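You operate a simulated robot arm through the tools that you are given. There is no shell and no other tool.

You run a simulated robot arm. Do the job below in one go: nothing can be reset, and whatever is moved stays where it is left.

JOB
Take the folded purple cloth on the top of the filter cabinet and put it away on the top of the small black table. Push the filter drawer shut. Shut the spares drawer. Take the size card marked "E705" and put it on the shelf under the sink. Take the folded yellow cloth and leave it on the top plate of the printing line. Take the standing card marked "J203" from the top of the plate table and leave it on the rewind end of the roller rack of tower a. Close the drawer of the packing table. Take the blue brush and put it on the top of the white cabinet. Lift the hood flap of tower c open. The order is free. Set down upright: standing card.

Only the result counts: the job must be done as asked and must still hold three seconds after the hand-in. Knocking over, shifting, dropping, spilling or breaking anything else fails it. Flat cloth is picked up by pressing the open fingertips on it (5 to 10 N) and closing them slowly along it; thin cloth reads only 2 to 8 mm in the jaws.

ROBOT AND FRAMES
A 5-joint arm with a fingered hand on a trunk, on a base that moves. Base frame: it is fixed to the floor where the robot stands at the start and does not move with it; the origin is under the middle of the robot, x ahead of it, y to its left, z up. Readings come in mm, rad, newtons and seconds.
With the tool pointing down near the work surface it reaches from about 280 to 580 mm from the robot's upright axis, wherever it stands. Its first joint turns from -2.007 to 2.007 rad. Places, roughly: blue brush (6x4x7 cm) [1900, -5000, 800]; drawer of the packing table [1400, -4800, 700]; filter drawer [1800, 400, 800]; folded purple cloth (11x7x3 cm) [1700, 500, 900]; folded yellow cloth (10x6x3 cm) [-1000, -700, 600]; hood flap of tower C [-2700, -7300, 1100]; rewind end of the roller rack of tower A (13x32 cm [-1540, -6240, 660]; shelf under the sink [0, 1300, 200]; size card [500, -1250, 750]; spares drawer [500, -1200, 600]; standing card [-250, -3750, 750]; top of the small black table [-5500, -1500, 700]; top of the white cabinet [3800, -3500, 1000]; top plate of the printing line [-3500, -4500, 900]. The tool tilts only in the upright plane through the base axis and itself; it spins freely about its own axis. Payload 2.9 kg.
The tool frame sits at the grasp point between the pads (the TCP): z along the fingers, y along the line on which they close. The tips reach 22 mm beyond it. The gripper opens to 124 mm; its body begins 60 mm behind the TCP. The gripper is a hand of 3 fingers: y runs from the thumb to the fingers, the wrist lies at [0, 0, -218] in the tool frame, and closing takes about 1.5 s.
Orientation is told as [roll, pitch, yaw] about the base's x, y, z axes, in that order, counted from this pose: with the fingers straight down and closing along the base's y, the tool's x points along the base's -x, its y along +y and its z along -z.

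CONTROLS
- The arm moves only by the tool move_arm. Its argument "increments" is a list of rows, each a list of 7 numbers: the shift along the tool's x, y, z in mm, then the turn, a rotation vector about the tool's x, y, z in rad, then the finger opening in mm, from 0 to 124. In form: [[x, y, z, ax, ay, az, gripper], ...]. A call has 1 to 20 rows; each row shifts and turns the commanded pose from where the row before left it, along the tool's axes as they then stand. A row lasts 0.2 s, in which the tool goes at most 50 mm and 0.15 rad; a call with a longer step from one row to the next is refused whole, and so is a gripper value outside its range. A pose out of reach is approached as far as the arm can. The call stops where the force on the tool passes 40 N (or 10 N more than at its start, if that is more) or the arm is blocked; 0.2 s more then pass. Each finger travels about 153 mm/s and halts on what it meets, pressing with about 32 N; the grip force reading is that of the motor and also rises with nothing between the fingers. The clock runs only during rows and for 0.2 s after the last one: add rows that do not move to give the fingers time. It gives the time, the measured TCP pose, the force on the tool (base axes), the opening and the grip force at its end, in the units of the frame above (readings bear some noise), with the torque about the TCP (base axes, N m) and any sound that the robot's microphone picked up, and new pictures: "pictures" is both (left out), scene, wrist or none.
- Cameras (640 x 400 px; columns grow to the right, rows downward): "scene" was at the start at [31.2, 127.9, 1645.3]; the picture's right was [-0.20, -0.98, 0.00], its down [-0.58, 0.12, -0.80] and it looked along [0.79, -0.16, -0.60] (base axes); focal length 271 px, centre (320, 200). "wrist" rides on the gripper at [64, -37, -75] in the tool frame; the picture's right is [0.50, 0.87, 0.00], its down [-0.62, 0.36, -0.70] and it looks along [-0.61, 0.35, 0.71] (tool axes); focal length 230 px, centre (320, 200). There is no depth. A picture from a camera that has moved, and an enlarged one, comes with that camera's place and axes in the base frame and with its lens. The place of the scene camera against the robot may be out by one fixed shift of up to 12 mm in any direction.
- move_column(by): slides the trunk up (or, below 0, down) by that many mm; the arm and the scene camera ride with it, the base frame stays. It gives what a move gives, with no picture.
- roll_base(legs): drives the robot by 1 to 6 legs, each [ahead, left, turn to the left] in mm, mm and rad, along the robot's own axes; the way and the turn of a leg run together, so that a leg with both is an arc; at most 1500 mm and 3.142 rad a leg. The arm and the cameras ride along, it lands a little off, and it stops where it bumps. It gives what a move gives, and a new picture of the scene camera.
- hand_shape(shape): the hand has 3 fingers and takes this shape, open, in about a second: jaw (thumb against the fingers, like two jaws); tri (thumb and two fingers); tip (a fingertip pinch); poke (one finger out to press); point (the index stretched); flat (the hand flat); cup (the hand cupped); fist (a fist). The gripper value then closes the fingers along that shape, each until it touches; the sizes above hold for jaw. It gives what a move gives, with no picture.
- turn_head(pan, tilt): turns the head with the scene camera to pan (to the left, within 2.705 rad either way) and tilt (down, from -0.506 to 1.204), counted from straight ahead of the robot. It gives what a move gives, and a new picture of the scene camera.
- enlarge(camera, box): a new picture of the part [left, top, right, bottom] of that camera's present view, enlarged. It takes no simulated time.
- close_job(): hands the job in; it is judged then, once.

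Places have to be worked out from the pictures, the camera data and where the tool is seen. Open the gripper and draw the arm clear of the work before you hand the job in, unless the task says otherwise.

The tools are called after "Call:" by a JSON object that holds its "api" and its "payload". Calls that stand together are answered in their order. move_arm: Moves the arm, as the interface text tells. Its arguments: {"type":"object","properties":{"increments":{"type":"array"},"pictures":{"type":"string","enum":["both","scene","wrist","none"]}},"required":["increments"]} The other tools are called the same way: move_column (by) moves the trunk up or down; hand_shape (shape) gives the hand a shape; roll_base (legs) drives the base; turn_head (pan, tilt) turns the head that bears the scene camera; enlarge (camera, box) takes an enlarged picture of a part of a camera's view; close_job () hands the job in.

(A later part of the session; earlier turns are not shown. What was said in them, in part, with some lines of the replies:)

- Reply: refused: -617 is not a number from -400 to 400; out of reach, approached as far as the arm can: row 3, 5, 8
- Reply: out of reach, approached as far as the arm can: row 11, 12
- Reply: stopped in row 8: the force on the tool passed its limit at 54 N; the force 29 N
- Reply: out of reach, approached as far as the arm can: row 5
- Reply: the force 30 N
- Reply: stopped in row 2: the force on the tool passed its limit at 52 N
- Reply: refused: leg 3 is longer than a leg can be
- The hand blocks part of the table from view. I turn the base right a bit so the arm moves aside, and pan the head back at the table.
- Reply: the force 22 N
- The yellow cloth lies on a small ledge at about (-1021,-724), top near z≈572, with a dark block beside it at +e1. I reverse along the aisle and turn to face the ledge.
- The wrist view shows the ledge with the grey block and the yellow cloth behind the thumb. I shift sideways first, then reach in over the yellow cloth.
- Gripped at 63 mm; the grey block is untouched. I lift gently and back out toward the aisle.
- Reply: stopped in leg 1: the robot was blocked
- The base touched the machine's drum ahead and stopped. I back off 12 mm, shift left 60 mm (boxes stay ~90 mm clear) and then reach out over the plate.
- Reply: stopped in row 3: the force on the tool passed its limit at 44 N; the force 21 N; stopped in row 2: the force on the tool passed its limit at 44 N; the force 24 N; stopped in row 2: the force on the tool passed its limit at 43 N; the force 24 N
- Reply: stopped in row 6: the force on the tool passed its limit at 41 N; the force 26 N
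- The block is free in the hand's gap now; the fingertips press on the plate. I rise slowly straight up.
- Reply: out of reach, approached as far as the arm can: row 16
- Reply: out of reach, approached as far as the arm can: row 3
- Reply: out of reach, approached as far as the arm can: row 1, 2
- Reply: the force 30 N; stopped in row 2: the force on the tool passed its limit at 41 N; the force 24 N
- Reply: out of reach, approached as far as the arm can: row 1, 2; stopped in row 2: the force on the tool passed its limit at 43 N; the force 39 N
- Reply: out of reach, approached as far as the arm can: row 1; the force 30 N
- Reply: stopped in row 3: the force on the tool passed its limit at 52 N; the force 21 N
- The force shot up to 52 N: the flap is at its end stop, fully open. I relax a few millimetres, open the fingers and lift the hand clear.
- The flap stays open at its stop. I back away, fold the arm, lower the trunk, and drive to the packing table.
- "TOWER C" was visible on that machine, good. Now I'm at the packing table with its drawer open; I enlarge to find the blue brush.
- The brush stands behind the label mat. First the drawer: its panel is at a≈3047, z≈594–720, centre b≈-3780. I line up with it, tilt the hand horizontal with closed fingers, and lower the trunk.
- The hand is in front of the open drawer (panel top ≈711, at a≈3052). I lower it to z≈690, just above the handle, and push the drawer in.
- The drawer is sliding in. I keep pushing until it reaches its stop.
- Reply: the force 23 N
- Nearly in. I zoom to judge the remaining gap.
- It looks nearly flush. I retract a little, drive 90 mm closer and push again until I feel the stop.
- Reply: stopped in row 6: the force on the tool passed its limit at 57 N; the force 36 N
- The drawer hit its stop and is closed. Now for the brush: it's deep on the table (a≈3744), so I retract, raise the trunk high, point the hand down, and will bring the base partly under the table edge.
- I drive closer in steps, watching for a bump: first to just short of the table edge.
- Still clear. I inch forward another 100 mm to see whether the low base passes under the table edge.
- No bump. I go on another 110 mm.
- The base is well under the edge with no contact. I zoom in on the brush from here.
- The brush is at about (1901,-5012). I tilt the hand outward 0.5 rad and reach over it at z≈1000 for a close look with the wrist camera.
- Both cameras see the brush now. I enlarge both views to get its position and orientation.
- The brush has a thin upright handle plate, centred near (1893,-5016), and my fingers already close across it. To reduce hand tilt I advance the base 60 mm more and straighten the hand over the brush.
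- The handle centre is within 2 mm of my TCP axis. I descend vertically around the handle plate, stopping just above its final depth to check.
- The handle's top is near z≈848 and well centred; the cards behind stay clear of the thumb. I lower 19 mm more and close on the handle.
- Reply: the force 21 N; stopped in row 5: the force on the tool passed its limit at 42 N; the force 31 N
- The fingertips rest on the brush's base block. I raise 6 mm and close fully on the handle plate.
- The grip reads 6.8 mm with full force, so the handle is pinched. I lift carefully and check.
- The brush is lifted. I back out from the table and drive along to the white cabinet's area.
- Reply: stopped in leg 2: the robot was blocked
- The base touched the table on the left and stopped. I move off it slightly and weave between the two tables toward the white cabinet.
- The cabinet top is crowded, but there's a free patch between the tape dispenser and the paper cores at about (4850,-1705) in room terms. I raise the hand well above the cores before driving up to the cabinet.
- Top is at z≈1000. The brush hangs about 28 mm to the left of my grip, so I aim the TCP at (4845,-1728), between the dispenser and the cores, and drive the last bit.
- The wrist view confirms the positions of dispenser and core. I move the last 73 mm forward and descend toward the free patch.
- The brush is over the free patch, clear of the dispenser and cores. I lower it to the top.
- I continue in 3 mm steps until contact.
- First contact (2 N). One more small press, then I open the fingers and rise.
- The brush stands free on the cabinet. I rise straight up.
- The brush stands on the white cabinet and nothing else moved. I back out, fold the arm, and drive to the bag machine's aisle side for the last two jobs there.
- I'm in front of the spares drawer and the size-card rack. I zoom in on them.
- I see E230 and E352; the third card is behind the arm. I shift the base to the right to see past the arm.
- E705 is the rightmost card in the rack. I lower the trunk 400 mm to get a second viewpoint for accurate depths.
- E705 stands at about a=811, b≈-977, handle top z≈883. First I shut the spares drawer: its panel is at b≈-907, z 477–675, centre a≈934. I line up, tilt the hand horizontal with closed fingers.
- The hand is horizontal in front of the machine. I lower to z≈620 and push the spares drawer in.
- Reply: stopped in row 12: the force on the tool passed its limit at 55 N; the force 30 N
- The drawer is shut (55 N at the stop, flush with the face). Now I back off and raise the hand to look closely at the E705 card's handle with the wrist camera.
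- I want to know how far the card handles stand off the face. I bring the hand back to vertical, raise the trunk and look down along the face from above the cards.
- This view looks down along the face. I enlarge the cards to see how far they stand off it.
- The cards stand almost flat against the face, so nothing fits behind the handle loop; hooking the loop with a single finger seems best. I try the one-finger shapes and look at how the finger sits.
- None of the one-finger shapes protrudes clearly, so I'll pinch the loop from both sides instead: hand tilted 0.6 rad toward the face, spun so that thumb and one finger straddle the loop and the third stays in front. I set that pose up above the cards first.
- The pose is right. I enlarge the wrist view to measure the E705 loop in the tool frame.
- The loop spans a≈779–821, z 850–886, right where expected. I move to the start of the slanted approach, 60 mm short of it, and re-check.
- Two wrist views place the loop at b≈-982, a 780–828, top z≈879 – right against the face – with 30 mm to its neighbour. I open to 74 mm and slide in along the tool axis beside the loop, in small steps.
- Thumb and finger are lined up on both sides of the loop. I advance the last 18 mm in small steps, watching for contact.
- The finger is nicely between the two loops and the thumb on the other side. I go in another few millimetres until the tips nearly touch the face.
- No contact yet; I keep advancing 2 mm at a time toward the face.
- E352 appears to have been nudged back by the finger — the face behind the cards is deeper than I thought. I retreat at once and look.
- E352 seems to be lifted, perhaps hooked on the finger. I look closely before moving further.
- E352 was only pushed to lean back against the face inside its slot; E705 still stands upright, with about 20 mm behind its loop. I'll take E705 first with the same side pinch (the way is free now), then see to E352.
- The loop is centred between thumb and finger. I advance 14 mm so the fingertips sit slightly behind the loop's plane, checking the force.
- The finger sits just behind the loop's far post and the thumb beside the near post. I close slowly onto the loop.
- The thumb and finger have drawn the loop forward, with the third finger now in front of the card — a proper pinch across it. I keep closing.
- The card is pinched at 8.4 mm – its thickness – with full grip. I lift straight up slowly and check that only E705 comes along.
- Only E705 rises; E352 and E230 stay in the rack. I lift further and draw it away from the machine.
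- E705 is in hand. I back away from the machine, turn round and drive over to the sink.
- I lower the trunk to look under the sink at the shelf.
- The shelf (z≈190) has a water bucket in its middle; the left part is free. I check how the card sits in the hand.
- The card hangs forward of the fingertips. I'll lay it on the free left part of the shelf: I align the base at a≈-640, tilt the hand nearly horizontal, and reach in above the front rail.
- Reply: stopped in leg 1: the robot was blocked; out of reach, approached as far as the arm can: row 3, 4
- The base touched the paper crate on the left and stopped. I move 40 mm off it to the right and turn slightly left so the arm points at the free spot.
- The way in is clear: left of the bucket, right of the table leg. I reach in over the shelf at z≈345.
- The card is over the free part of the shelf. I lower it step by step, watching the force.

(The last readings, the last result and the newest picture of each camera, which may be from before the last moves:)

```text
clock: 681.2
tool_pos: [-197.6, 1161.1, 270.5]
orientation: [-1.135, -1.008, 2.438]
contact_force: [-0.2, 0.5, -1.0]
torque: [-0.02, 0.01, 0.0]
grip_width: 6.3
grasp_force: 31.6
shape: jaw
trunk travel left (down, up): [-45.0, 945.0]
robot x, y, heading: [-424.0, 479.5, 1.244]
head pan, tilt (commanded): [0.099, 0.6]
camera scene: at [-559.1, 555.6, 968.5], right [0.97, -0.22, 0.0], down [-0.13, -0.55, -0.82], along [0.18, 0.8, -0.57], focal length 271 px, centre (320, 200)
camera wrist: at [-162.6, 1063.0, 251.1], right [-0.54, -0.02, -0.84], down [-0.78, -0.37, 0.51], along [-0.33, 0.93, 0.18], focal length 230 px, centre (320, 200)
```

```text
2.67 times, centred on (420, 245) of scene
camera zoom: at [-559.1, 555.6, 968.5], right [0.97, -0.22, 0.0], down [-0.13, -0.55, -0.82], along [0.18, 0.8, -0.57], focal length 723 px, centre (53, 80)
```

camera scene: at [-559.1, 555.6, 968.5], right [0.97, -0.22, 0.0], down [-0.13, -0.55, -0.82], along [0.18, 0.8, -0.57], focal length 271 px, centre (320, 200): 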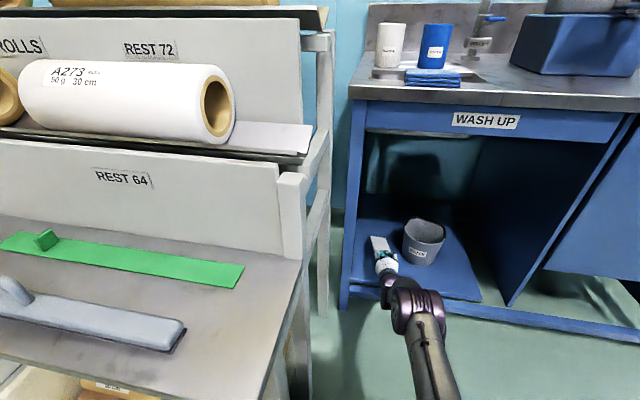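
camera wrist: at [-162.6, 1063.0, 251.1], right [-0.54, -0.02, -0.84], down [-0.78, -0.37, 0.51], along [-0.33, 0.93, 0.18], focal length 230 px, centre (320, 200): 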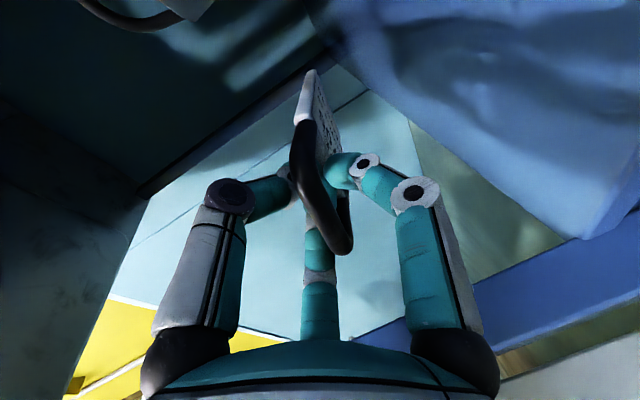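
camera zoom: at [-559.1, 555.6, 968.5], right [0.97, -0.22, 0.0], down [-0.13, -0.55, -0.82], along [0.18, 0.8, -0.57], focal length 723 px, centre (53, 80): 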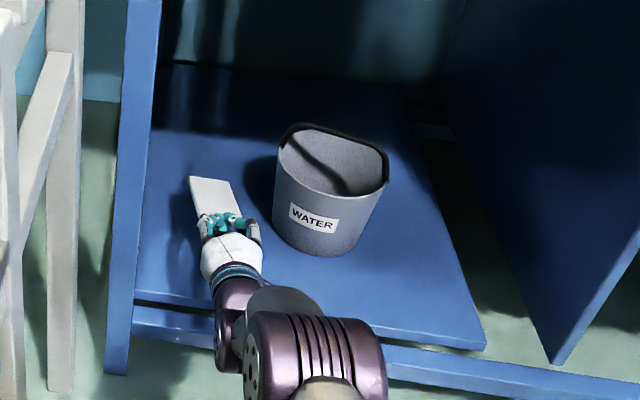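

Well clear of the bucket. I lower further in small steps.

Call:
{"api": "move_arm", "payload": {"increments": [[6.7, 3.9, 1.8, 0, 0, 0, 0], [6.7, 3.9, 1.8, 0, 0, 0, 0], [0, 0, 0, 0, 0, 0, 0]], "pictures": "none"}}

Call:
{"api": "move_arm", "payload": {"increments": [[5, 2.9, 1.4, 0, 0, 0, 0], [5, 2.9, 1.4, 0, 0, 0, 0], [0, 0, 0, 0, 0, 0, 0]], "pictures": "both"}}

Call:
{"api": "enlarge", "payload": {"camera": "scene", "box": [330, 170, 510, 320]}}

```text
clock: 682.0
tool_pos: [-197.0, 1161.1, 255.7]
orientation: [-1.135, -1.008, 2.442]
contact_force: [-1.7, -0.3, -0.7]
torque: [-0.05, 0.02, 0.01]
grip_width: 6.2
grasp_force: 32.3
shape: jaw
trunk travel left (down, up): [-45.0, 945.0]
robot x, y, heading: [-431.6, 478.8, 1.248]
head pan, tilt (commanded): [0.099, 0.6]
```

```text
clock: 682.8
tool_pos: [-197.0, 1160.8, 242.6]
orientation: [-1.136, -1.008, 2.439]
contact_force: [0.1, 0.0, -0.4]
torque: [-0.03, 0.02, 0.0]
grip_width: 6.0
grasp_force: 32.0
shape: jaw
trunk travel left (down, up): [-45.0, 945.0]
robot x, y, heading: [-427.3, 477.6, 1.246]
head pan, tilt (commanded): [0.099, 0.6]
camera scene: at [-559.1, 555.6, 968.5], right [0.97, -0.22, 0.0], down [-0.13, -0.55, -0.82], along [0.18, 0.8, -0.57], focal length 271 px, centre (320, 200)
camera wrist: at [-162.9, 1062.5, 223.2], right [-0.54, -0.02, -0.84], down [-0.78, -0.37, 0.51], along [-0.33, 0.93, 0.18], focal length 230 px, centre (320, 200)
```

scene: 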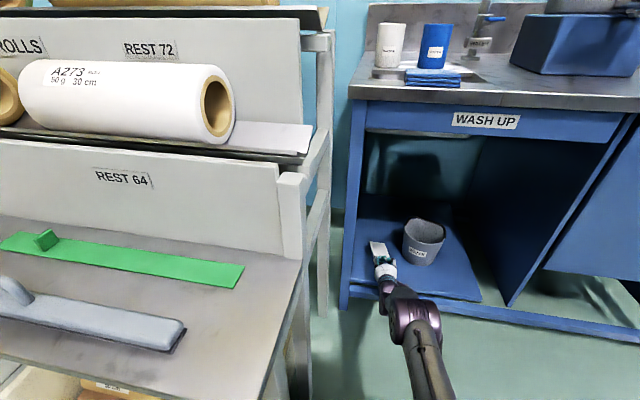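
wrist: 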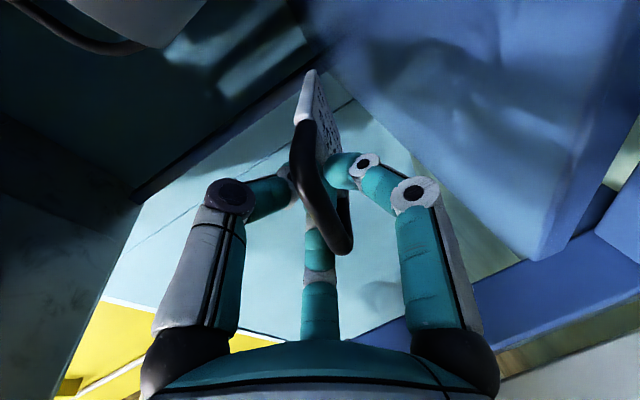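

```text
2.67 times, centred on (420, 245) of scene
camera zoom: at [-559.1, 555.6, 968.5], right [0.97, -0.22, 0.0], down [-0.13, -0.55, -0.82], along [0.18, 0.8, -0.57], focal length 723 px, centre (53, 80)
```

zoom: 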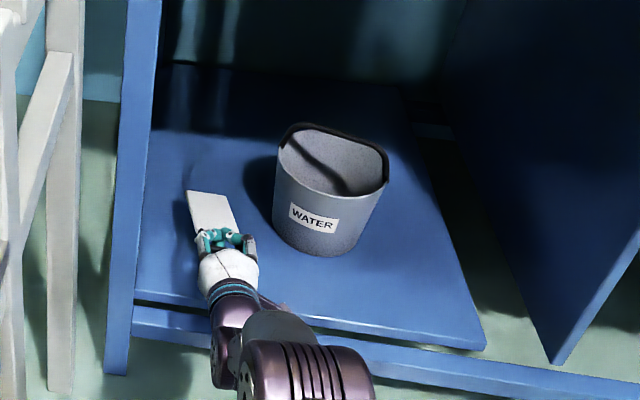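

The finger below limits lowering, so I tip the hand down a little to bring the card's far edge to the shelf, checking for contact.

Call:
{"api": "move_arm", "payload": {"increments": [[0, 0, 0, -0.05, 0.0866, 0, 0], [0, 0, 0, -0.05, 0.0866, 0, 0], [0, 0, 0, -0.05, 0.0866, 0, 0], [0, 0, 0, 0, 0, 0, 0]], "pictures": "both"}}

Call:
{"api": "enlarge", "payload": {"camera": "scene", "box": [330, 170, 510, 320]}}

```text
clock: 683.8
tool_pos: [-196.0, 1160.8, 242.2]
orientation: [-0.705, -0.846, 2.091]
contact_force: [0.1, 0.1, -1.9]
torque: [0.01, 0.0, -0.01]
grip_width: 6.0
grasp_force: 31.6
shape: jaw
trunk travel left (down, up): [-45.0, 945.0]
robot x, y, heading: [-424.5, 477.3, 1.243]
head pan, tilt (commanded): [0.099, 0.6]
camera scene: at [-559.1, 555.6, 968.5], right [0.97, -0.22, 0.0], down [-0.13, -0.55, -0.82], along [0.18, 0.8, -0.57], focal length 271 px, centre (320, 200)
camera wrist: at [-163.2, 1060.8, 248.2], right [-0.62, -0.25, -0.75], down [-0.72, -0.2, 0.66], along [-0.32, 0.95, -0.06], focal length 230 px, centre (320, 200)
```

scene: 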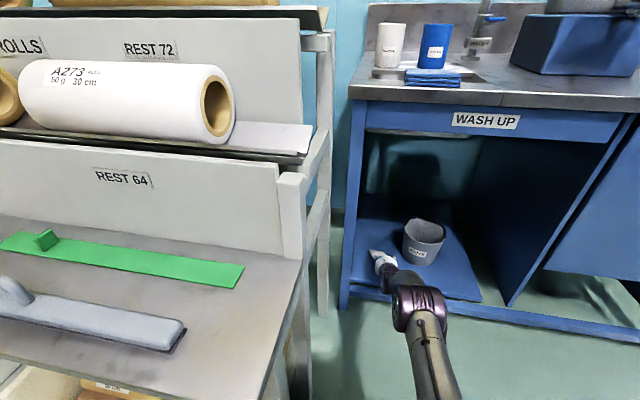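
wrist: 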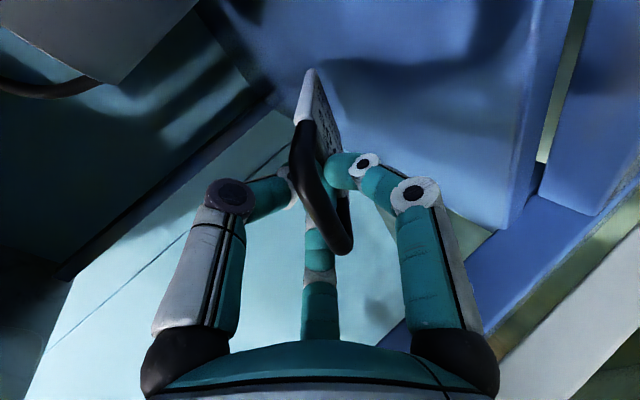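

```text
2.67 times, centred on (420, 245) of scene
camera zoom: at [-559.1, 555.6, 968.5], right [0.97, -0.22, 0.0], down [-0.13, -0.55, -0.82], along [0.18, 0.8, -0.57], focal length 723 px, centre (53, 80)
```

zoom: 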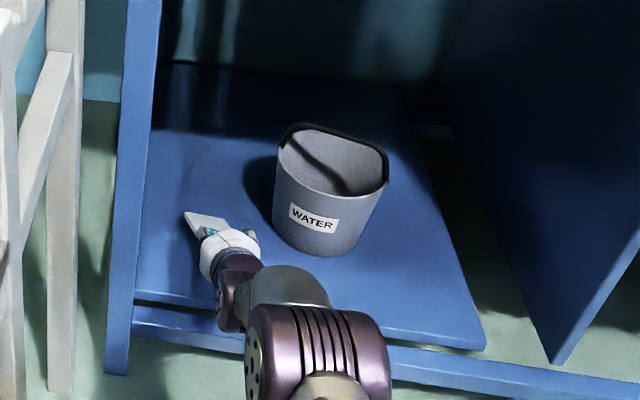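

No contact yet. I lower in 6–8 mm steps until the card touches.

Call:
{"api": "move_arm", "payload": {"increments": [[6, 3.5, 4, 0, 0, 0, 0], [0, 0, 0, 0, 0, 0, 0]], "pictures": "none"}}

Call:
{"api": "move_arm", "payload": {"increments": [[6, 3.5, 4, 0, 0, 0, 0], [0, 0, 0, 0, 0, 0, 0]], "pictures": "none"}}

Call:
{"api": "move_arm", "payload": {"increments": [[4.5, 2.6, 3, 0, 0, 0, 0], [0, 0, 0, 0, 0, 0, 0]], "pictures": "wrist"}}

```text
clock: 684.4
tool_pos: [-197.4, 1160.3, 234.6]
orientation: [-0.708, -0.845, 2.095]
contact_force: [0.3, 0.8, -0.2]
torque: [-0.02, 0.02, 0.0]
grip_width: 6.0
grasp_force: 31.7
shape: jaw
trunk travel left (down, up): [-45.0, 945.0]
robot x, y, heading: [-429.9, 478.7, 1.246]
head pan, tilt (commanded): [0.099, 0.6]
```

```text
clock: 685.0
tool_pos: [-197.2, 1161.0, 227.3]
orientation: [-0.707, -0.847, 2.092]
contact_force: [-0.3, -0.1, 0.5]
torque: [0.0, -0.07, -0.01]
grip_width: 6.1
grasp_force: 32.4
shape: jaw
trunk travel left (down, up): [-45.0, 945.0]
robot x, y, heading: [-427.7, 481.5, 1.247]
head pan, tilt (commanded): [0.099, 0.6]
```

```text
clock: 685.6
tool_pos: [-196.9, 1161.5, 221.6]
orientation: [-0.706, -0.846, 2.094]
contact_force: [0.1, 0.6, -1.4]
torque: [0.0, 0.05, -0.03]
grip_width: 6.1
grasp_force: 32.1
shape: jaw
trunk travel left (down, up): [-45.0, 945.0]
robot x, y, heading: [-429.1, 480.5, 1.238]
head pan, tilt (commanded): [0.099, 0.6]
camera wrist: at [-163.4, 1060.9, 226.0], right [-0.62, -0.25, -0.75], down [-0.72, -0.21, 0.66], along [-0.32, 0.95, -0.05], focal length 230 px, centre (320, 200)
```

wrist: 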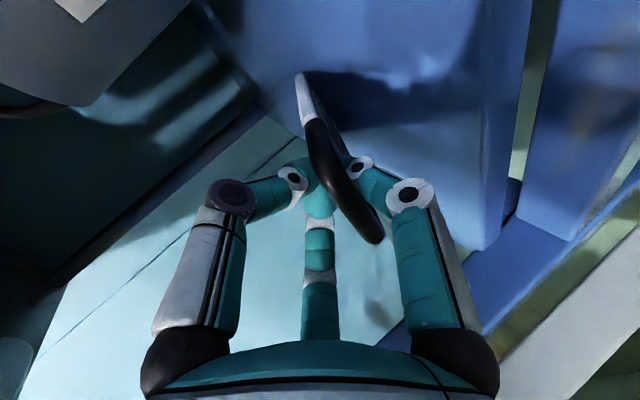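

The card has touched the shelf and pivoted in the grip. I open the fingers gently and look.

Call:
{"api": "move_arm", "payload": {"increments": [[0, 0, 0, 0, 0, 0, 10], [0, 0, 0, 0, 0, 0, 16], [0, 0, 0, 0, 0, 0, 22], [0, 0, 0, 0, 0, 0, 28], [0, 0, 0, 0, 0, 0, 34], [0, 0, 0, 0, 0, 0, 34]], "pictures": "both"}}

Call:
{"api": "enlarge", "payload": {"camera": "scene", "box": [330, 170, 510, 320]}}

```text
clock: 687.0
tool_pos: [-197.3, 1161.8, 220.3]
orientation: [-0.707, -0.847, 2.094]
contact_force: [-0.2, -0.3, -0.7]
torque: [0.04, 0.02, 0.0]
grip_width: 33.6
grasp_force: 0.0
shape: jaw
trunk travel left (down, up): [-45.0, 945.0]
robot x, y, heading: [-429.8, 477.4, 1.249]
head pan, tilt (commanded): [0.099, 0.6]
camera scene: at [-559.1, 555.6, 968.5], right [0.97, -0.22, 0.0], down [-0.13, -0.55, -0.82], along [0.18, 0.8, -0.57], focal length 271 px, centre (320, 200)
camera wrist: at [-163.4, 1060.9, 226.0], right [-0.62, -0.25, -0.75], down [-0.72, -0.21, 0.66], along [-0.32, 0.95, -0.05], focal length 230 px, centre (320, 200)
```

scene: 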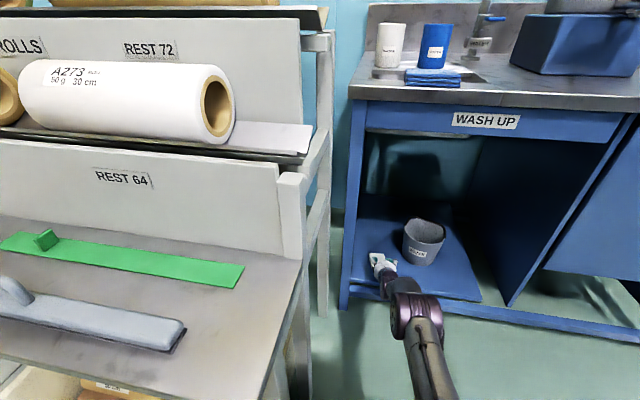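
wrist: 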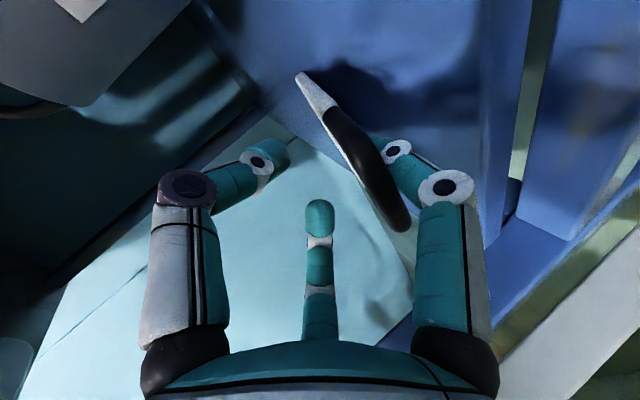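

```text
2.67 times, centred on (420, 245) of scene
camera zoom: at [-559.1, 555.6, 968.5], right [0.97, -0.22, 0.0], down [-0.13, -0.55, -0.82], along [0.18, 0.8, -0.57], focal length 723 px, centre (53, 80)
```

zoom: 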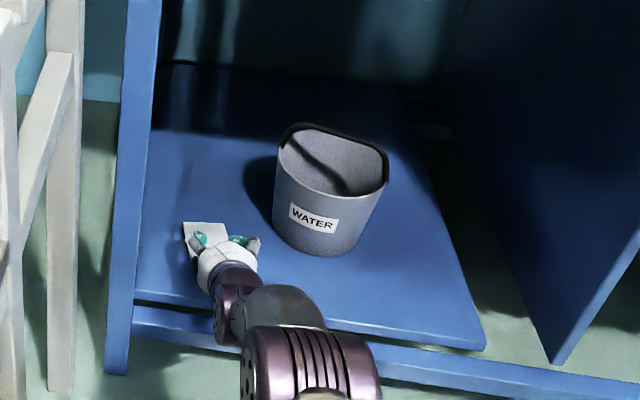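

The card lies on the shelf with its handle resting on my lower finger. I draw the hand straight back to let it settle.

Call:
{"api": "move_arm", "payload": {"increments": [[5.3, 3.1, -10.3, 0, 0, 0, 40], [5.3, 3.1, -10.3, 0, 0, 0, 44], [5.3, 3.1, -10.3, 0, 0, 0, 44], [0, 0, 0, 0, 0, 0, 44]], "pictures": "wrist"}}

Call:
{"api": "enlarge", "payload": {"camera": "scene", "box": [330, 170, 510, 320]}}

```text
clock: 688.0
tool_pos: [-208.7, 1127.0, 220.6]
orientation: [-0.707, -0.849, 2.095]
contact_force: [-0.5, 0.2, -0.3]
torque: [0.01, 0.0, -0.01]
grip_width: 43.8
grasp_force: 0.0
shape: jaw
trunk travel left (down, up): [-45.0, 945.0]
robot x, y, heading: [-429.8, 481.6, 1.249]
head pan, tilt (commanded): [0.099, 0.6]
camera wrist: at [-175.0, 1026.9, 226.1], right [-0.62, -0.25, -0.75], down [-0.72, -0.21, 0.66], along [-0.32, 0.95, -0.05], focal length 230 px, centre (320, 200)
```

wrist: 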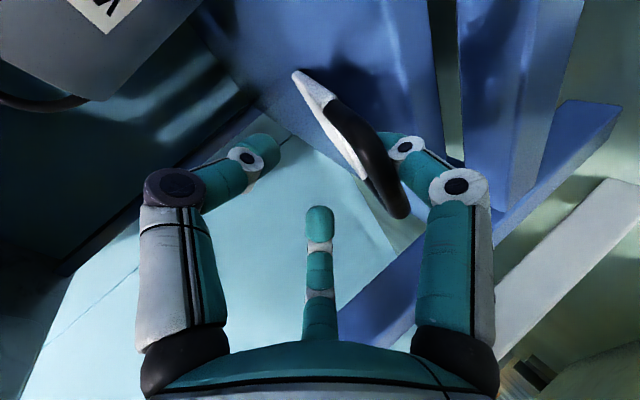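

```text
2.67 times, centred on (420, 245) of scene
camera zoom: at [-559.1, 555.6, 968.5], right [0.97, -0.22, 0.0], down [-0.13, -0.55, -0.82], along [0.18, 0.8, -0.57], focal length 723 px, centre (53, 80)
```

zoom: 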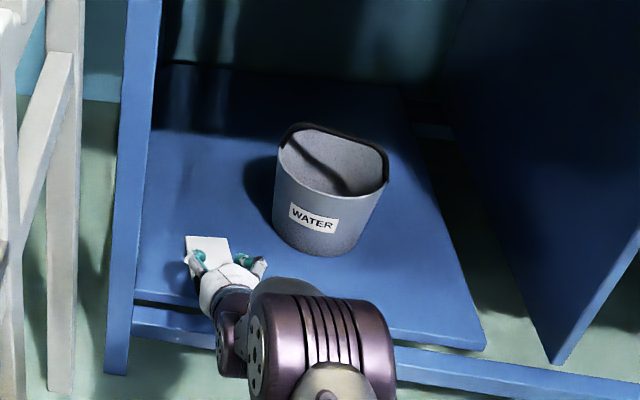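

The card seems to follow the finger. I enlarge to see how it hangs on it.

Call:
{"api": "enlarge", "payload": {"camera": "wrist", "box": [260, 40, 500, 260]}}

```text
1.82 times, centred on (380, 150) of wrist
camera zoom: at [-175.0, 1026.9, 226.1], right [-0.62, -0.25, -0.75], down [-0.72, -0.21, 0.66], along [-0.32, 0.95, -0.05], focal length 418 px, centre (211, 291)
```

zoom: 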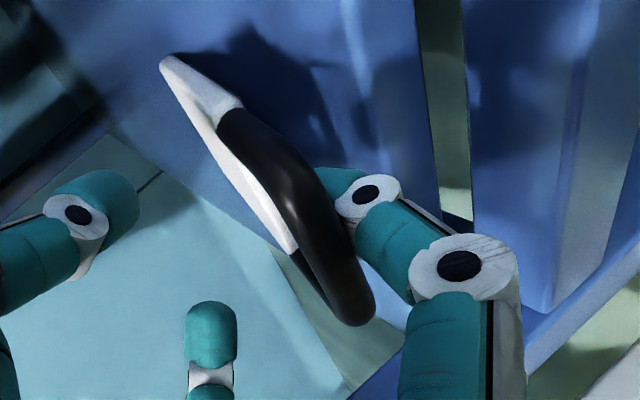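

The handle bar rests on the lower finger. I'll steepen the hand so the card slides off the fingertip, then withdraw upward.

Call:
{"api": "move_arm", "payload": {"increments": [[-4, -2.3, 6, -0.0675, 0.1169, 0, 44], [-4, -2.3, 6, -0.0675, 0.1169, 0, 44], [-3, -1.7, 3, -0.0675, 0.1169, 0, 44], [-2, -1, -2, -0.0675, 0.1169, 0, 44], [0, 0, 0, 0, 0, 0, 44]], "pictures": "both"}}

Call:
{"api": "enlarge", "payload": {"camera": "scene", "box": [330, 170, 510, 320]}}

```text
clock: 689.2
tool_pos: [-206.9, 1131.1, 228.0]
orientation: [-0.295, -0.47, 1.838]
contact_force: [0.7, 0.1, -0.2]
torque: [0.0, 0.0, 0.01]
grip_width: 43.8
grasp_force: 0.1
shape: jaw
out of reach, approached as far as the arm can: row 4
trunk travel left (down, up): [-45.0, 945.0]
robot x, y, heading: [-422.8, 476.5, 1.249]
head pan, tilt (commanded): [0.099, 0.6]
camera scene: at [-559.1, 555.6, 968.5], right [0.97, -0.22, 0.0], down [-0.13, -0.55, -0.82], along [0.18, 0.8, -0.57], focal length 271 px, centre (320, 200)
camera wrist: at [-169.8, 1042.6, 271.2], right [-0.71, -0.54, -0.45], down [-0.6, 0.14, 0.79], along [-0.36, 0.83, -0.42], focal length 230 px, centre (320, 200)
```

scene: 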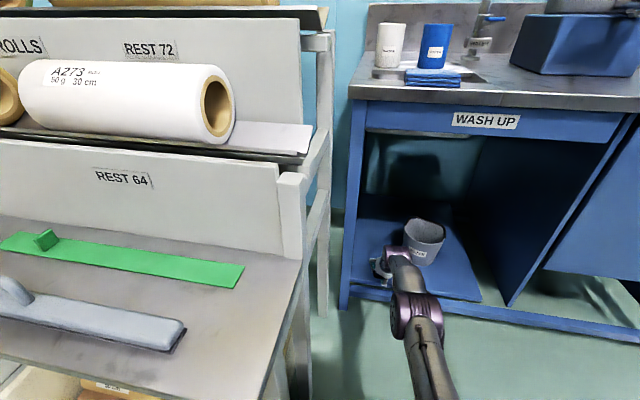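
wrist: 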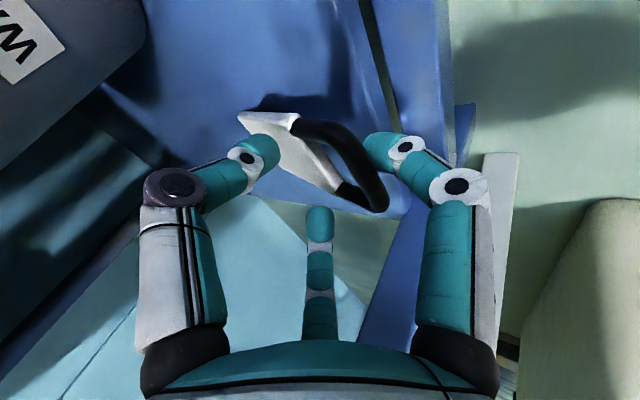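

```text
2.67 times, centred on (420, 245) of scene
camera zoom: at [-559.1, 555.6, 968.5], right [0.97, -0.22, 0.0], down [-0.13, -0.55, -0.82], along [0.18, 0.8, -0.57], focal length 723 px, centre (53, 80)
```

zoom: 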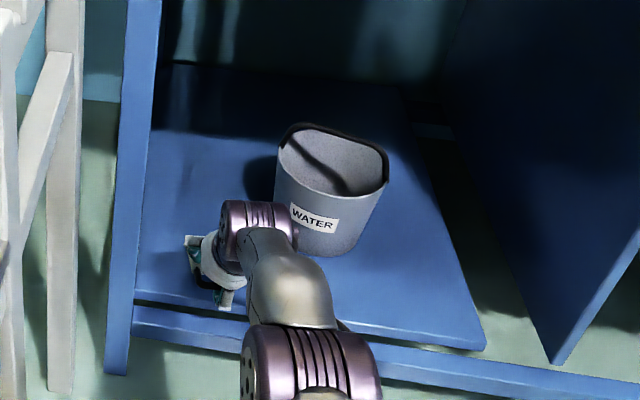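

The card seems to have slid off. I enlarge the wrist view to see whether it's free of the fingers.

Call:
{"api": "enlarge", "payload": {"camera": "wrist", "box": [200, 60, 480, 260]}}

```text
2.00 times, centred on (340, 160) of wrist
camera zoom: at [-169.8, 1042.6, 271.2], right [-0.71, -0.54, -0.45], down [-0.6, 0.14, 0.79], along [-0.36, 0.83, -0.42], focal length 460 px, centre (280, 280)
```

zoom: 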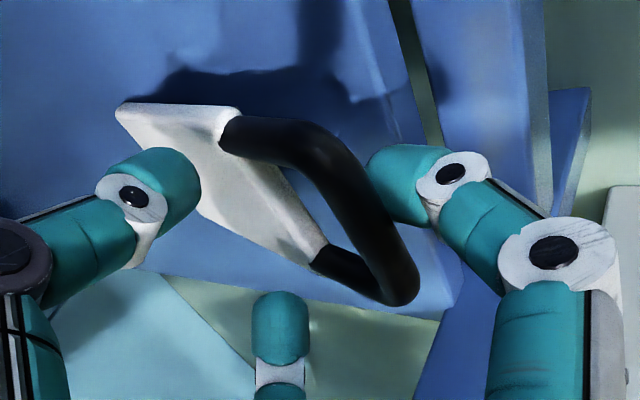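

The card lies flat on the shelf, its handle about 2 cm from the front edge. With the front finger just behind the handle I push it about 60 mm further in.

Call:
{"api": "move_arm", "payload": {"increments": [[-7.4, -4.3, 5.2, 0, 0, 0, 44], [-7.4, -4.3, 5.2, 0, 0, 0, 44], [-7.4, -4.3, 5.2, 0, 0, 0, 44], [-7.4, -4.3, 5.2, 0, 0, 0, 44], [-7.4, -4.3, 5.2, 0, 0, 0, 44], [0, 0, 0, 0, 0, 0, 44]], "pictures": "wrist"}}

Call:
{"api": "enlarge", "payload": {"camera": "wrist", "box": [200, 60, 480, 260]}}

```text
clock: 690.6
tool_pos: [-209.2, 1126.2, 229.6]
orientation: [-0.267, -0.432, 1.824]
contact_force: [1.2, 0.0, 0.3]
torque: [0.0, 0.02, 0.0]
grip_width: 43.8
grasp_force: 0.0
shape: jaw
out of reach, approached as far as the arm can: row 1, 2, 3, 4, 5
trunk travel left (down, up): [-45.0, 945.0]
robot x, y, heading: [-425.6, 478.7, 1.251]
head pan, tilt (commanded): [0.099, 0.6]
camera wrist: at [-171.0, 1039.6, 276.9], right [-0.72, -0.56, -0.42], down [-0.59, 0.17, 0.79], along [-0.36, 0.81, -0.45], focal length 230 px, centre (320, 200)
```

wrist: 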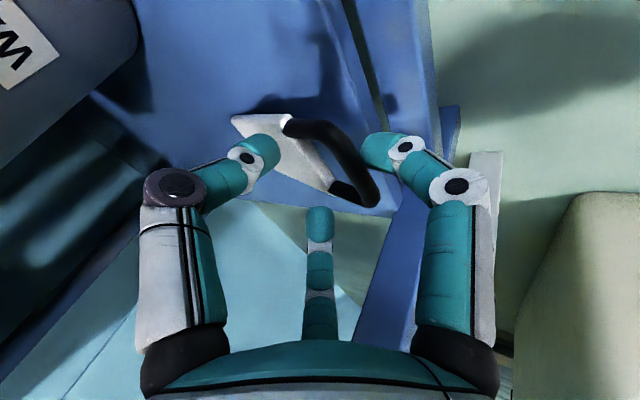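

```text
2.00 times, centred on (340, 160) of wrist
camera zoom: at [-171.0, 1039.6, 276.9], right [-0.72, -0.56, -0.42], down [-0.59, 0.17, 0.79], along [-0.36, 0.81, -0.45], focal length 460 px, centre (280, 280)
```

zoom: 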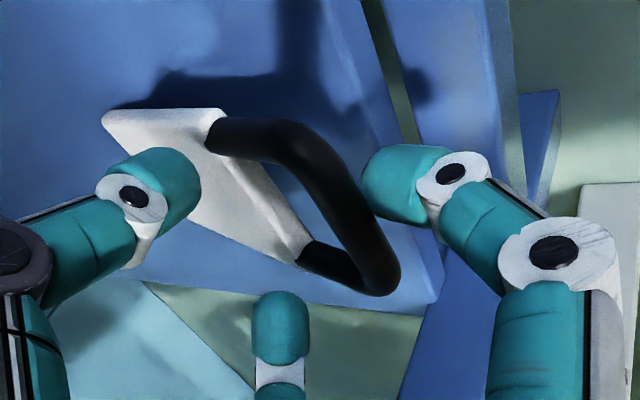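

The arm is at its reach limit here, so I let the base roll forward 55 mm to push the card further in.

Call:
{"api": "roll_base", "payload": {"legs": [[55, -8, 0]]}}

Call:
{"api": "enlarge", "payload": {"camera": "wrist", "box": [160, 0, 480, 260]}}

```text
clock: 691.5
tool_pos: [-184.2, 1175.7, 228.3]
orientation: [-0.267, -0.432, 1.827]
contact_force: [0.3, 0.0, 0.7]
torque: [0.01, -0.01, 0.0]
grip_width: 43.8
grasp_force: 0.1
shape: jaw
trunk travel left (down, up): [-45.0, 945.0]
robot x, y, heading: [-404.8, 529.8, 1.244]
head pan, tilt (commanded): [0.099, 0.6]
camera scene: at [-534.2, 604.8, 968.5], right [0.97, -0.22, 0.0], down [-0.13, -0.55, -0.83], along [0.18, 0.8, -0.56], focal length 271 px, centre (320, 200)
```

scene: 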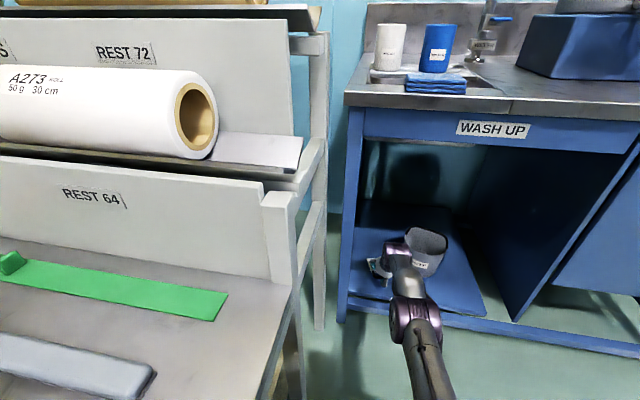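

```text
1.54 times, centred on (320, 130) of wrist
camera zoom: at [-146.6, 1089.3, 276.9], right [-0.72, -0.56, -0.42], down [-0.59, 0.17, 0.79], along [-0.37, 0.81, -0.45], focal length 354 px, centre (320, 308)
```

zoom: 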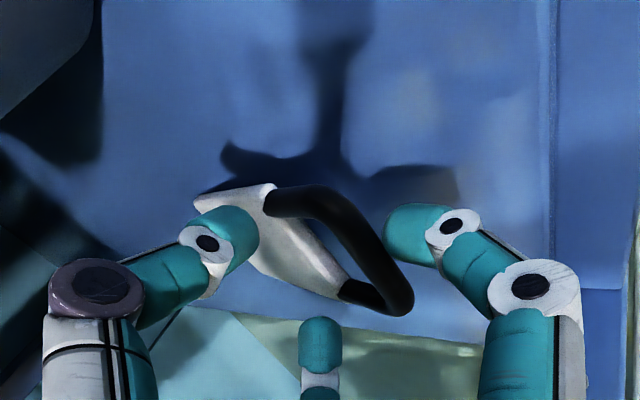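

The card is now well inside the shelf. I withdraw the hand up and back, clear of the card.

Call:
{"api": "move_arm", "payload": {"increments": [[0, 0, -15, 0, 0, 0, 44], [0, 0, -25, 0, 0, 0, 44], [0, 0, -35, 0, 0, 0, 44], [0, 0, -35, 0, 0, 0, 44], [0, 0, 0, 0, 0, 0, 44]], "pictures": "wrist"}}

Call:
{"api": "roll_base", "payload": {"legs": [[-250, 0, 0]]}}

Call:
{"api": "enlarge", "payload": {"camera": "scene", "box": [320, 140, 540, 320]}}

```text
clock: 692.7
tool_pos: [-202.5, 1124.5, 325.0]
orientation: [-0.268, -0.433, 1.825]
contact_force: [-0.1, -0.3, 0.1]
torque: [0.01, 0.0, 0.0]
grip_width: 43.8
grasp_force: 0.0
shape: jaw
trunk travel left (down, up): [-45.0, 945.0]
robot x, y, heading: [-409.2, 526.9, 1.249]
head pan, tilt (commanded): [0.099, 0.6]
camera wrist: at [-164.0, 1038.3, 372.6], right [-0.72, -0.56, -0.42], down [-0.59, 0.17, 0.79], along [-0.37, 0.81, -0.45], focal length 230 px, centre (320, 200)
```

wrist: 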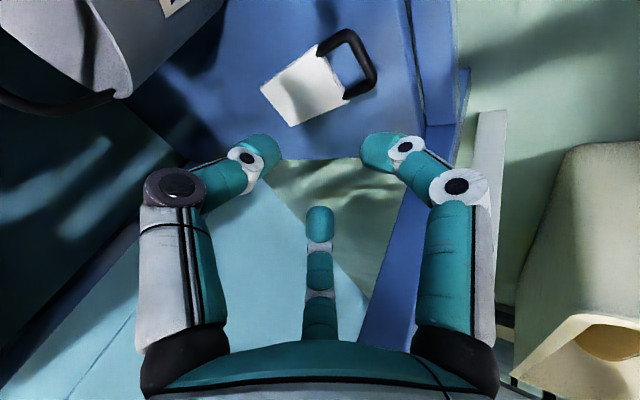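

```text
clock: 694.5
tool_pos: [-282.9, 887.3, 324.5]
orientation: [-0.267, -0.431, 1.828]
contact_force: [-0.1, -0.3, 0.4]
torque: [0.0, -0.01, -0.02]
grip_width: 44.0
grasp_force: 0.0
shape: jaw
trunk travel left (down, up): [-45.0, 945.0]
robot x, y, heading: [-484.0, 289.7, 1.248]
head pan, tilt (commanded): [0.099, 0.6]
camera scene: at [-613.9, 366.8, 968.5], right [0.98, -0.22, 0.0], down [-0.12, -0.55, -0.82], along [0.18, 0.8, -0.57], focal length 271 px, centre (320, 200)
```

scene: 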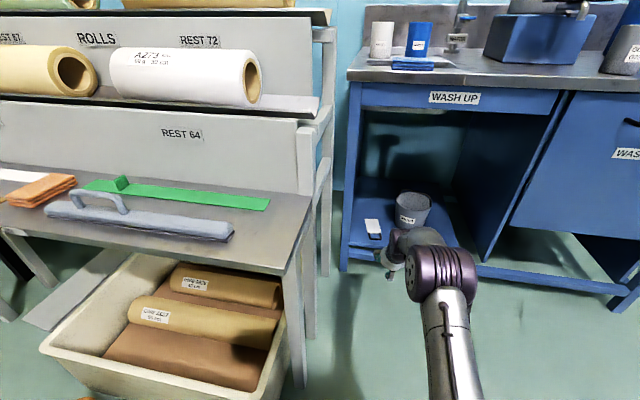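

```text
2.22 times, centred on (430, 230) of scene
camera zoom: at [-613.9, 366.8, 968.5], right [0.98, -0.22, 0.0], down [-0.12, -0.55, -0.82], along [0.18, 0.8, -0.57], focal length 602 px, centre (76, 133)
```

zoom: 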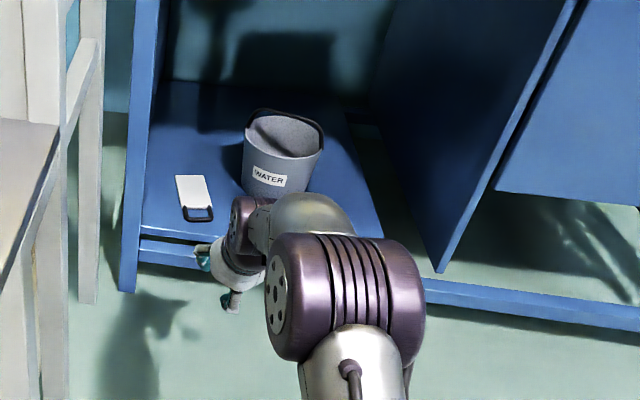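

E705 now lies on the shelf under the sink. I'm worried the base may have nudged the paper crate, so I raise the trunk and return to my starting spot to compare views with the first pictures.

Call:
{"api": "move_column", "payload": {"by": 400}}

Call:
{"api": "move_column", "payload": {"by": 280}}

Call:
{"api": "roll_base", "payload": {"legs": [[0, 0, -1.248], [484, -290, 0]]}}

Call:
{"api": "turn_head", "payload": {"pan": 1.7, "tilt": 1.204}}

```text
clock: 698.4
tool_pos: [-283.3, 887.9, 725.2]
orientation: [-0.266, -0.433, 1.828]
contact_force: [-0.1, -0.3, 0.9]
torque: [-0.03, -0.01, -0.03]
grip_width: 43.7
grasp_force: 0.1
shape: jaw
trunk travel left (down, up): [-445.0, 545.0]
robot x, y, heading: [-487.4, 288.8, 1.251]
head pan, tilt (commanded): [0.099, 0.6]
```

```text
clock: 701.2
tool_pos: [-283.0, 888.1, 1005.7]
orientation: [-0.267, -0.43, 1.827]
contact_force: [-0.4, 0.2, -0.1]
torque: [-0.03, -0.01, 0.0]
grip_width: 43.5
grasp_force: 0.0
shape: jaw
trunk travel left (down, up): [-725.0, 265.0]
robot x, y, heading: [-478.3, 290.1, 1.253]
head pan, tilt (commanded): [0.099, 0.6]
```

```text
clock: 707.5
tool_pos: [630.5, 4.0, 1004.8]
orientation: [-0.267, -0.432, 0.58]
contact_force: [0.0, -0.4, 0.5]
torque: [-0.04, -0.01, 0.01]
grip_width: 43.9
grasp_force: 0.1
shape: jaw
trunk travel left (down, up): [-725.0, 265.0]
robot x, y, heading: [-0.9, 3.7, -0.0]
head pan, tilt (commanded): [0.099, 0.6]
camera scene: at [34.5, 158.4, 1648.5], right [0.1, -0.99, 0.0], down [-0.56, -0.06, -0.82], along [0.82, 0.08, -0.57], focal length 271 px, centre (320, 200)
```

scene: 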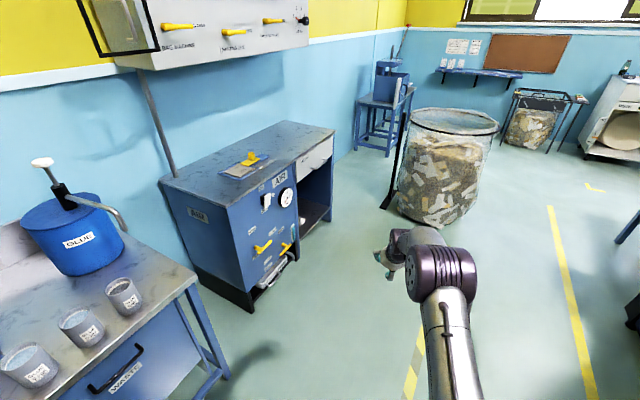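

```text
clock: 709.2
tool_pos: [629.9, 5.7, 1004.6]
orientation: [-0.268, -0.43, 0.579]
contact_force: [-0.1, 0.5, 0.0]
torque: [0.04, 0.0, 0.04]
grip_width: 44.2
grasp_force: 0.1
shape: jaw
trunk travel left (down, up): [-725.0, 265.0]
robot x, y, heading: [-2.8, 5.2, 0.005]
head pan, tilt (commanded): [1.7, 1.201]
camera scene: at [-61.0, 205.1, 1603.9], right [0.99, 0.13, 0.0], down [0.12, -0.92, -0.36], along [-0.05, 0.36, -0.93], focal length 271 px, centre (320, 200)
```

scene: 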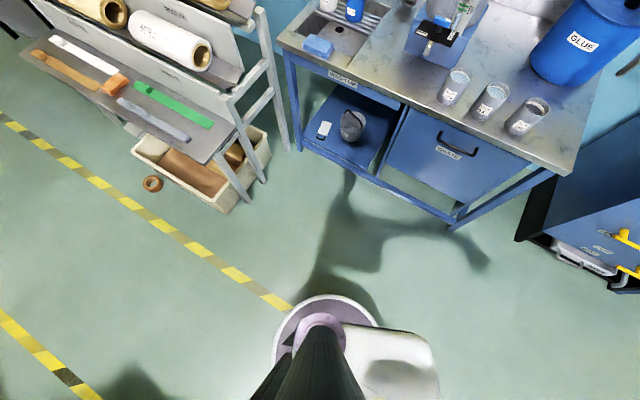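

The crate, tape roll and everything here look exactly as in the first pictures, and the card lies on the shelf. Now I check the card rack and drawer from here.

Call:
{"api": "turn_head", "payload": {"pan": -1.0, "tilt": 0.5}}

Call:
{"api": "enlarge", "payload": {"camera": "scene", "box": [310, 150, 450, 290]}}

```text
clock: 711.6
tool_pos: [629.5, 4.8, 1004.1]
orientation: [-0.269, -0.43, 0.579]
contact_force: [0.3, 0.6, 0.7]
torque: [0.01, -0.02, 0.01]
grip_width: 44.1
grasp_force: 0.1
shape: jaw
trunk travel left (down, up): [-725.0, 265.0]
robot x, y, heading: [4.0, 5.7, 0.003]
head pan, tilt (commanded): [-1.0, 0.499]
camera scene: at [-4.4, 73.2, 1657.6], right [-0.84, -0.54, 0.0], down [-0.26, 0.4, -0.88], along [0.48, -0.74, -0.48], focal length 271 px, centre (320, 200)
```

scene: 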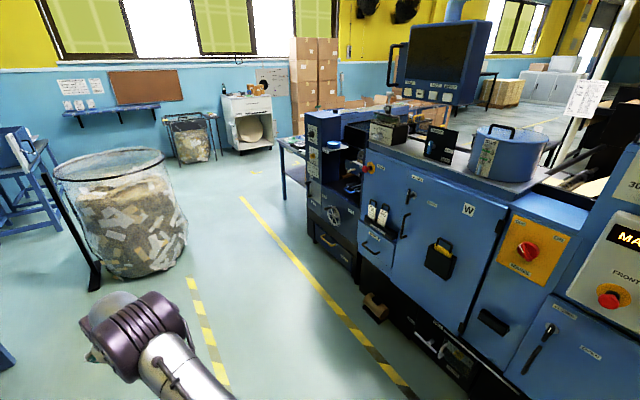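

```text
2.86 times, centred on (380, 220) of scene
camera zoom: at [-4.4, 73.2, 1657.6], right [-0.84, -0.54, 0.0], down [-0.26, 0.4, -0.88], along [0.48, -0.74, -0.48], focal length 774 px, centre (149, 143)
```

zoom: 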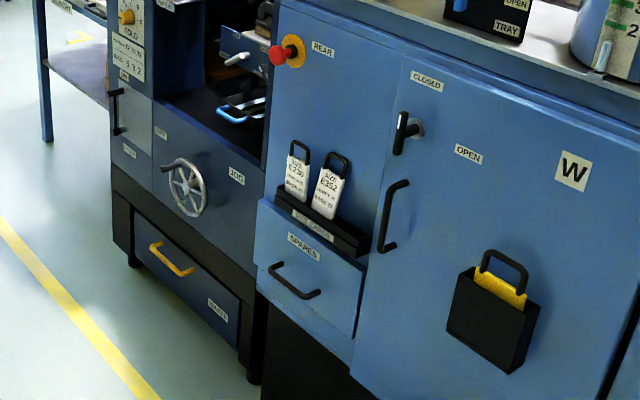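

Everything matches the first view except that card E352 now leans back a little in its slot. I drive over for a close look at it.

Call:
{"api": "roll_base", "payload": {"legs": [[600, -420, 0], [0, 0, -1.98]]}}

Call:
{"api": "turn_head", "payload": {"pan": 0.25, "tilt": 0.75}}

Call:
{"api": "enlarge", "payload": {"camera": "scene", "box": [240, 150, 440, 310]}}

```text
clock: 720.3
tool_pos: [336.1, -990.1, 1004.7]
orientation: [-0.267, -0.431, -1.414]
contact_force: [-0.1, 1.0, -0.3]
torque: [-0.06, 0.0, -0.01]
grip_width: 43.8
grasp_force: 0.1
shape: jaw
trunk travel left (down, up): [-725.0, 265.0]
robot x, y, heading: [597.4, -416.4, -1.992]
head pan, tilt (commanded): [-1.0, 0.499]
camera scene: at [667.9, -435.1, 1657.6], right [-0.15, 0.99, 0.0], down [0.47, 0.07, -0.88], along [-0.87, -0.13, -0.48], focal length 271 px, centre (320, 200)
```

scene: 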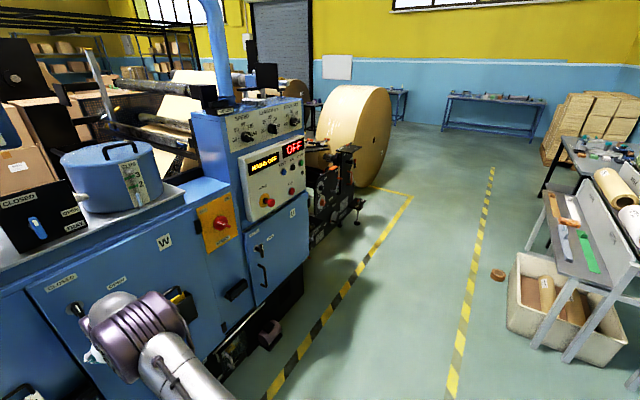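

```text
clock: 721.7
tool_pos: [336.3, -991.4, 1004.6]
orientation: [-0.268, -0.433, -1.417]
contact_force: [-0.3, -0.4, 0.3]
torque: [-0.04, 0.0, -0.02]
grip_width: 43.7
grasp_force: 0.0
shape: jaw
trunk travel left (down, up): [-725.0, 265.0]
robot x, y, heading: [597.9, -420.8, -1.996]
head pan, tilt (commanded): [0.25, 0.75]
camera scene: at [743.5, -503.4, 1635.7], right [-0.98, 0.17, 0.0], down [0.12, 0.67, -0.73], along [-0.13, -0.72, -0.68], focal length 271 px, centre (320, 200)
```

scene: 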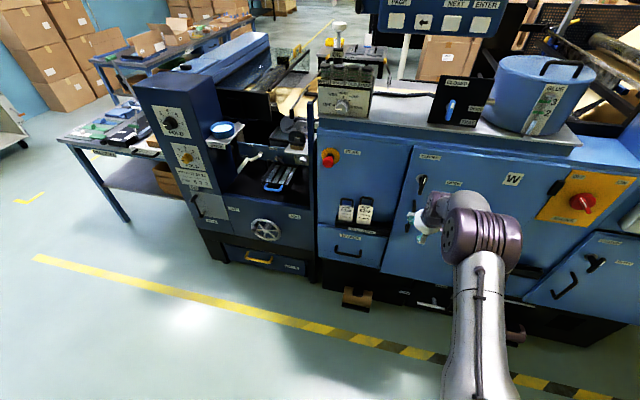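

```text
2.50 times, centred on (340, 230) of scene
camera zoom: at [743.5, -503.4, 1635.7], right [-0.98, 0.17, 0.0], down [0.12, 0.67, -0.73], along [-0.13, -0.72, -0.68], focal length 678 px, centre (270, 125)
```

zoom: 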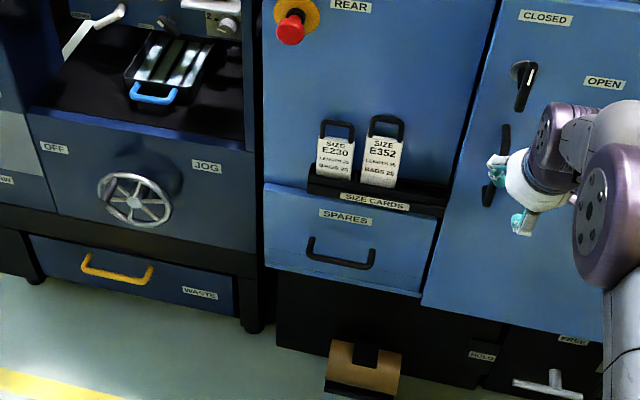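

E352 still stands in its slot, only leaning back slightly, so I leave it rather than risk worse. I retract from the machine, open the hand, and take a last look at the filter drawer.

Call:
{"api": "roll_base", "payload": {"legs": [[-300, 0, 0]]}}

Call:
{"api": "move_arm", "payload": {"increments": [[15, 9, -25, 0, 0, 0, 80], [15, 9, -25, 0, 0, 0, 124], [15, 9, -25, 0, 0, 0, 124], [15, 9, -25, 0, 0, 0, 124], [0, 0, 0, 0, 0, 0, 124]], "pictures": "none"}}

Call:
{"api": "turn_head", "payload": {"pan": 2.5, "tilt": 0.45}}

Call:
{"api": "enlarge", "payload": {"camera": "scene", "box": [160, 120, 480, 320]}}

```text
clock: 723.8
tool_pos: [461.9, -716.3, 1005.7]
orientation: [-0.268, -0.432, -1.413]
contact_force: [-0.1, -0.5, 0.4]
torque: [-0.03, 0.0, 0.01]
grip_width: 43.8
grasp_force: 0.1
shape: jaw
trunk travel left (down, up): [-725.0, 265.0]
robot x, y, heading: [718.7, -144.8, -1.992]
head pan, tilt (commanded): [0.25, 0.75]
camera scene: at [867.5, -227.9, 1635.7], right [-0.99, 0.17, 0.0], down [0.12, 0.67, -0.73], along [-0.13, -0.72, -0.68], focal length 271 px, centre (320, 200)
```

scene: 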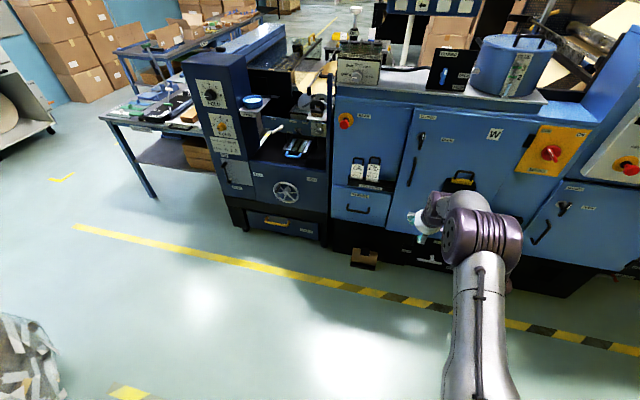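

```text
clock: 725.0
tool_pos: [507.9, -617.4, 1059.1]
orientation: [-0.266, -0.43, -1.413]
contact_force: [-0.3, -0.6, 1.0]
torque: [-0.01, -0.02, 0.0]
grip_width: 123.6
grasp_force: 0.0
shape: jaw
trunk travel left (down, up): [-725.0, 265.0]
robot x, y, heading: [718.9, -145.6, -1.989]
head pan, tilt (commanded): [0.25, 0.75]
```

```text
clock: 727.1
tool_pos: [507.1, -617.8, 1059.8]
orientation: [-0.269, -0.432, -1.413]
contact_force: [-0.9, -0.4, -0.2]
torque: [0.06, -0.02, 0.01]
grip_width: 123.7
grasp_force: 0.2
shape: jaw
trunk travel left (down, up): [-725.0, 265.0]
robot x, y, heading: [721.6, -139.3, -1.994]
head pan, tilt (commanded): [2.499, 0.45]
camera scene: at [961.9, -102.2, 1662.1], right [0.49, -0.87, 0.0], down [-0.38, -0.21, -0.9], along [0.79, 0.44, -0.44], focal length 271 px, centre (320, 200)
```

scene: 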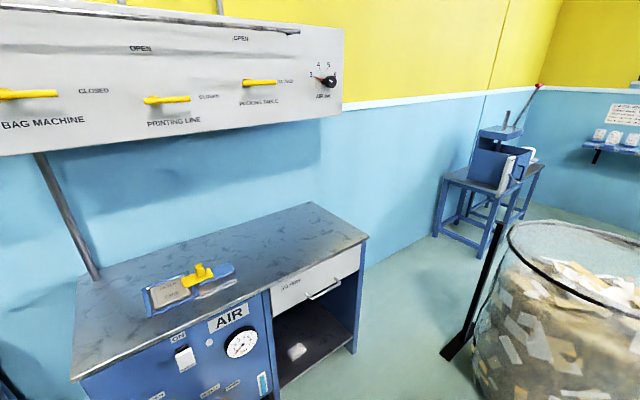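

```text
2.00 times, centred on (320, 220) of scene
camera zoom: at [961.9, -102.2, 1662.1], right [0.49, -0.87, 0.0], down [-0.38, -0.21, -0.9], along [0.79, 0.44, -0.44], focal length 542 px, centre (320, 160)
```

zoom: 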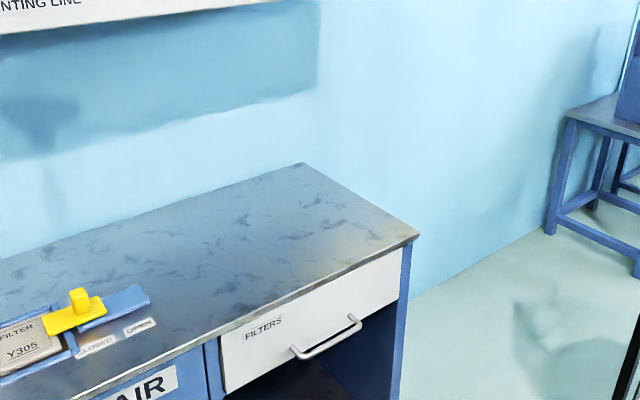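

All nine jobs are done: both cloths, the brush and both cards are in place. The three drawers are shut and tower C's flap is open. The hand is open and clear of the work. One thing is off: size card E352 got nudged and now leans back slightly in its rack slot. I left it rather than risk knocking it out. I hand the job in.

Call:
{"api": "close_job", "payload": {}}

```text
The job is handed in.
```

I've handed the job in with all nine parts done, but I nudged one card that wasn't part of the job. I don't have the verdict on the hand-in.

**Possible problem:** while taking "E705", a finger pushed its neighbour, size card E352. E352 is still in its rack slot but now leans back about 10° against the machine. I left it there, because pulling it upright could have knocked it out of the rack.

The base also bumped lightly three times: against the printing line's drum, a table beside the packing table, and the paper crate by the roll rack. The crate looks exactly as it did in the first pictures. I saw no change at the other two, but I didn't compare them closely.

| Part | Result |
|---|---|
| Purple cloth | On the small black table, behind the three cups |
| Filter drawer | Shut, flush with the cabinet |
| Spares drawer | Shut, pushed to its stop |
| Size card "E705" | Lying flat on the shelf under the sink, left of the water bucket |
| Yellow cloth | On the top plate of the printing line, left of the teal bridges |
| Standing card "J203" | Upright on the free end of tower A's roller rack, at the given rewind-end position |
| Packing table drawer | Closed, pushed to its stop |
| Blue brush | Standing on the white cabinet, between the tape dispenser and the paper cores |
| Tower C hood flap | Open to its stop, staying up by itself |

At hand-in the gripper was open and the arm was clear, standing in the aisle.
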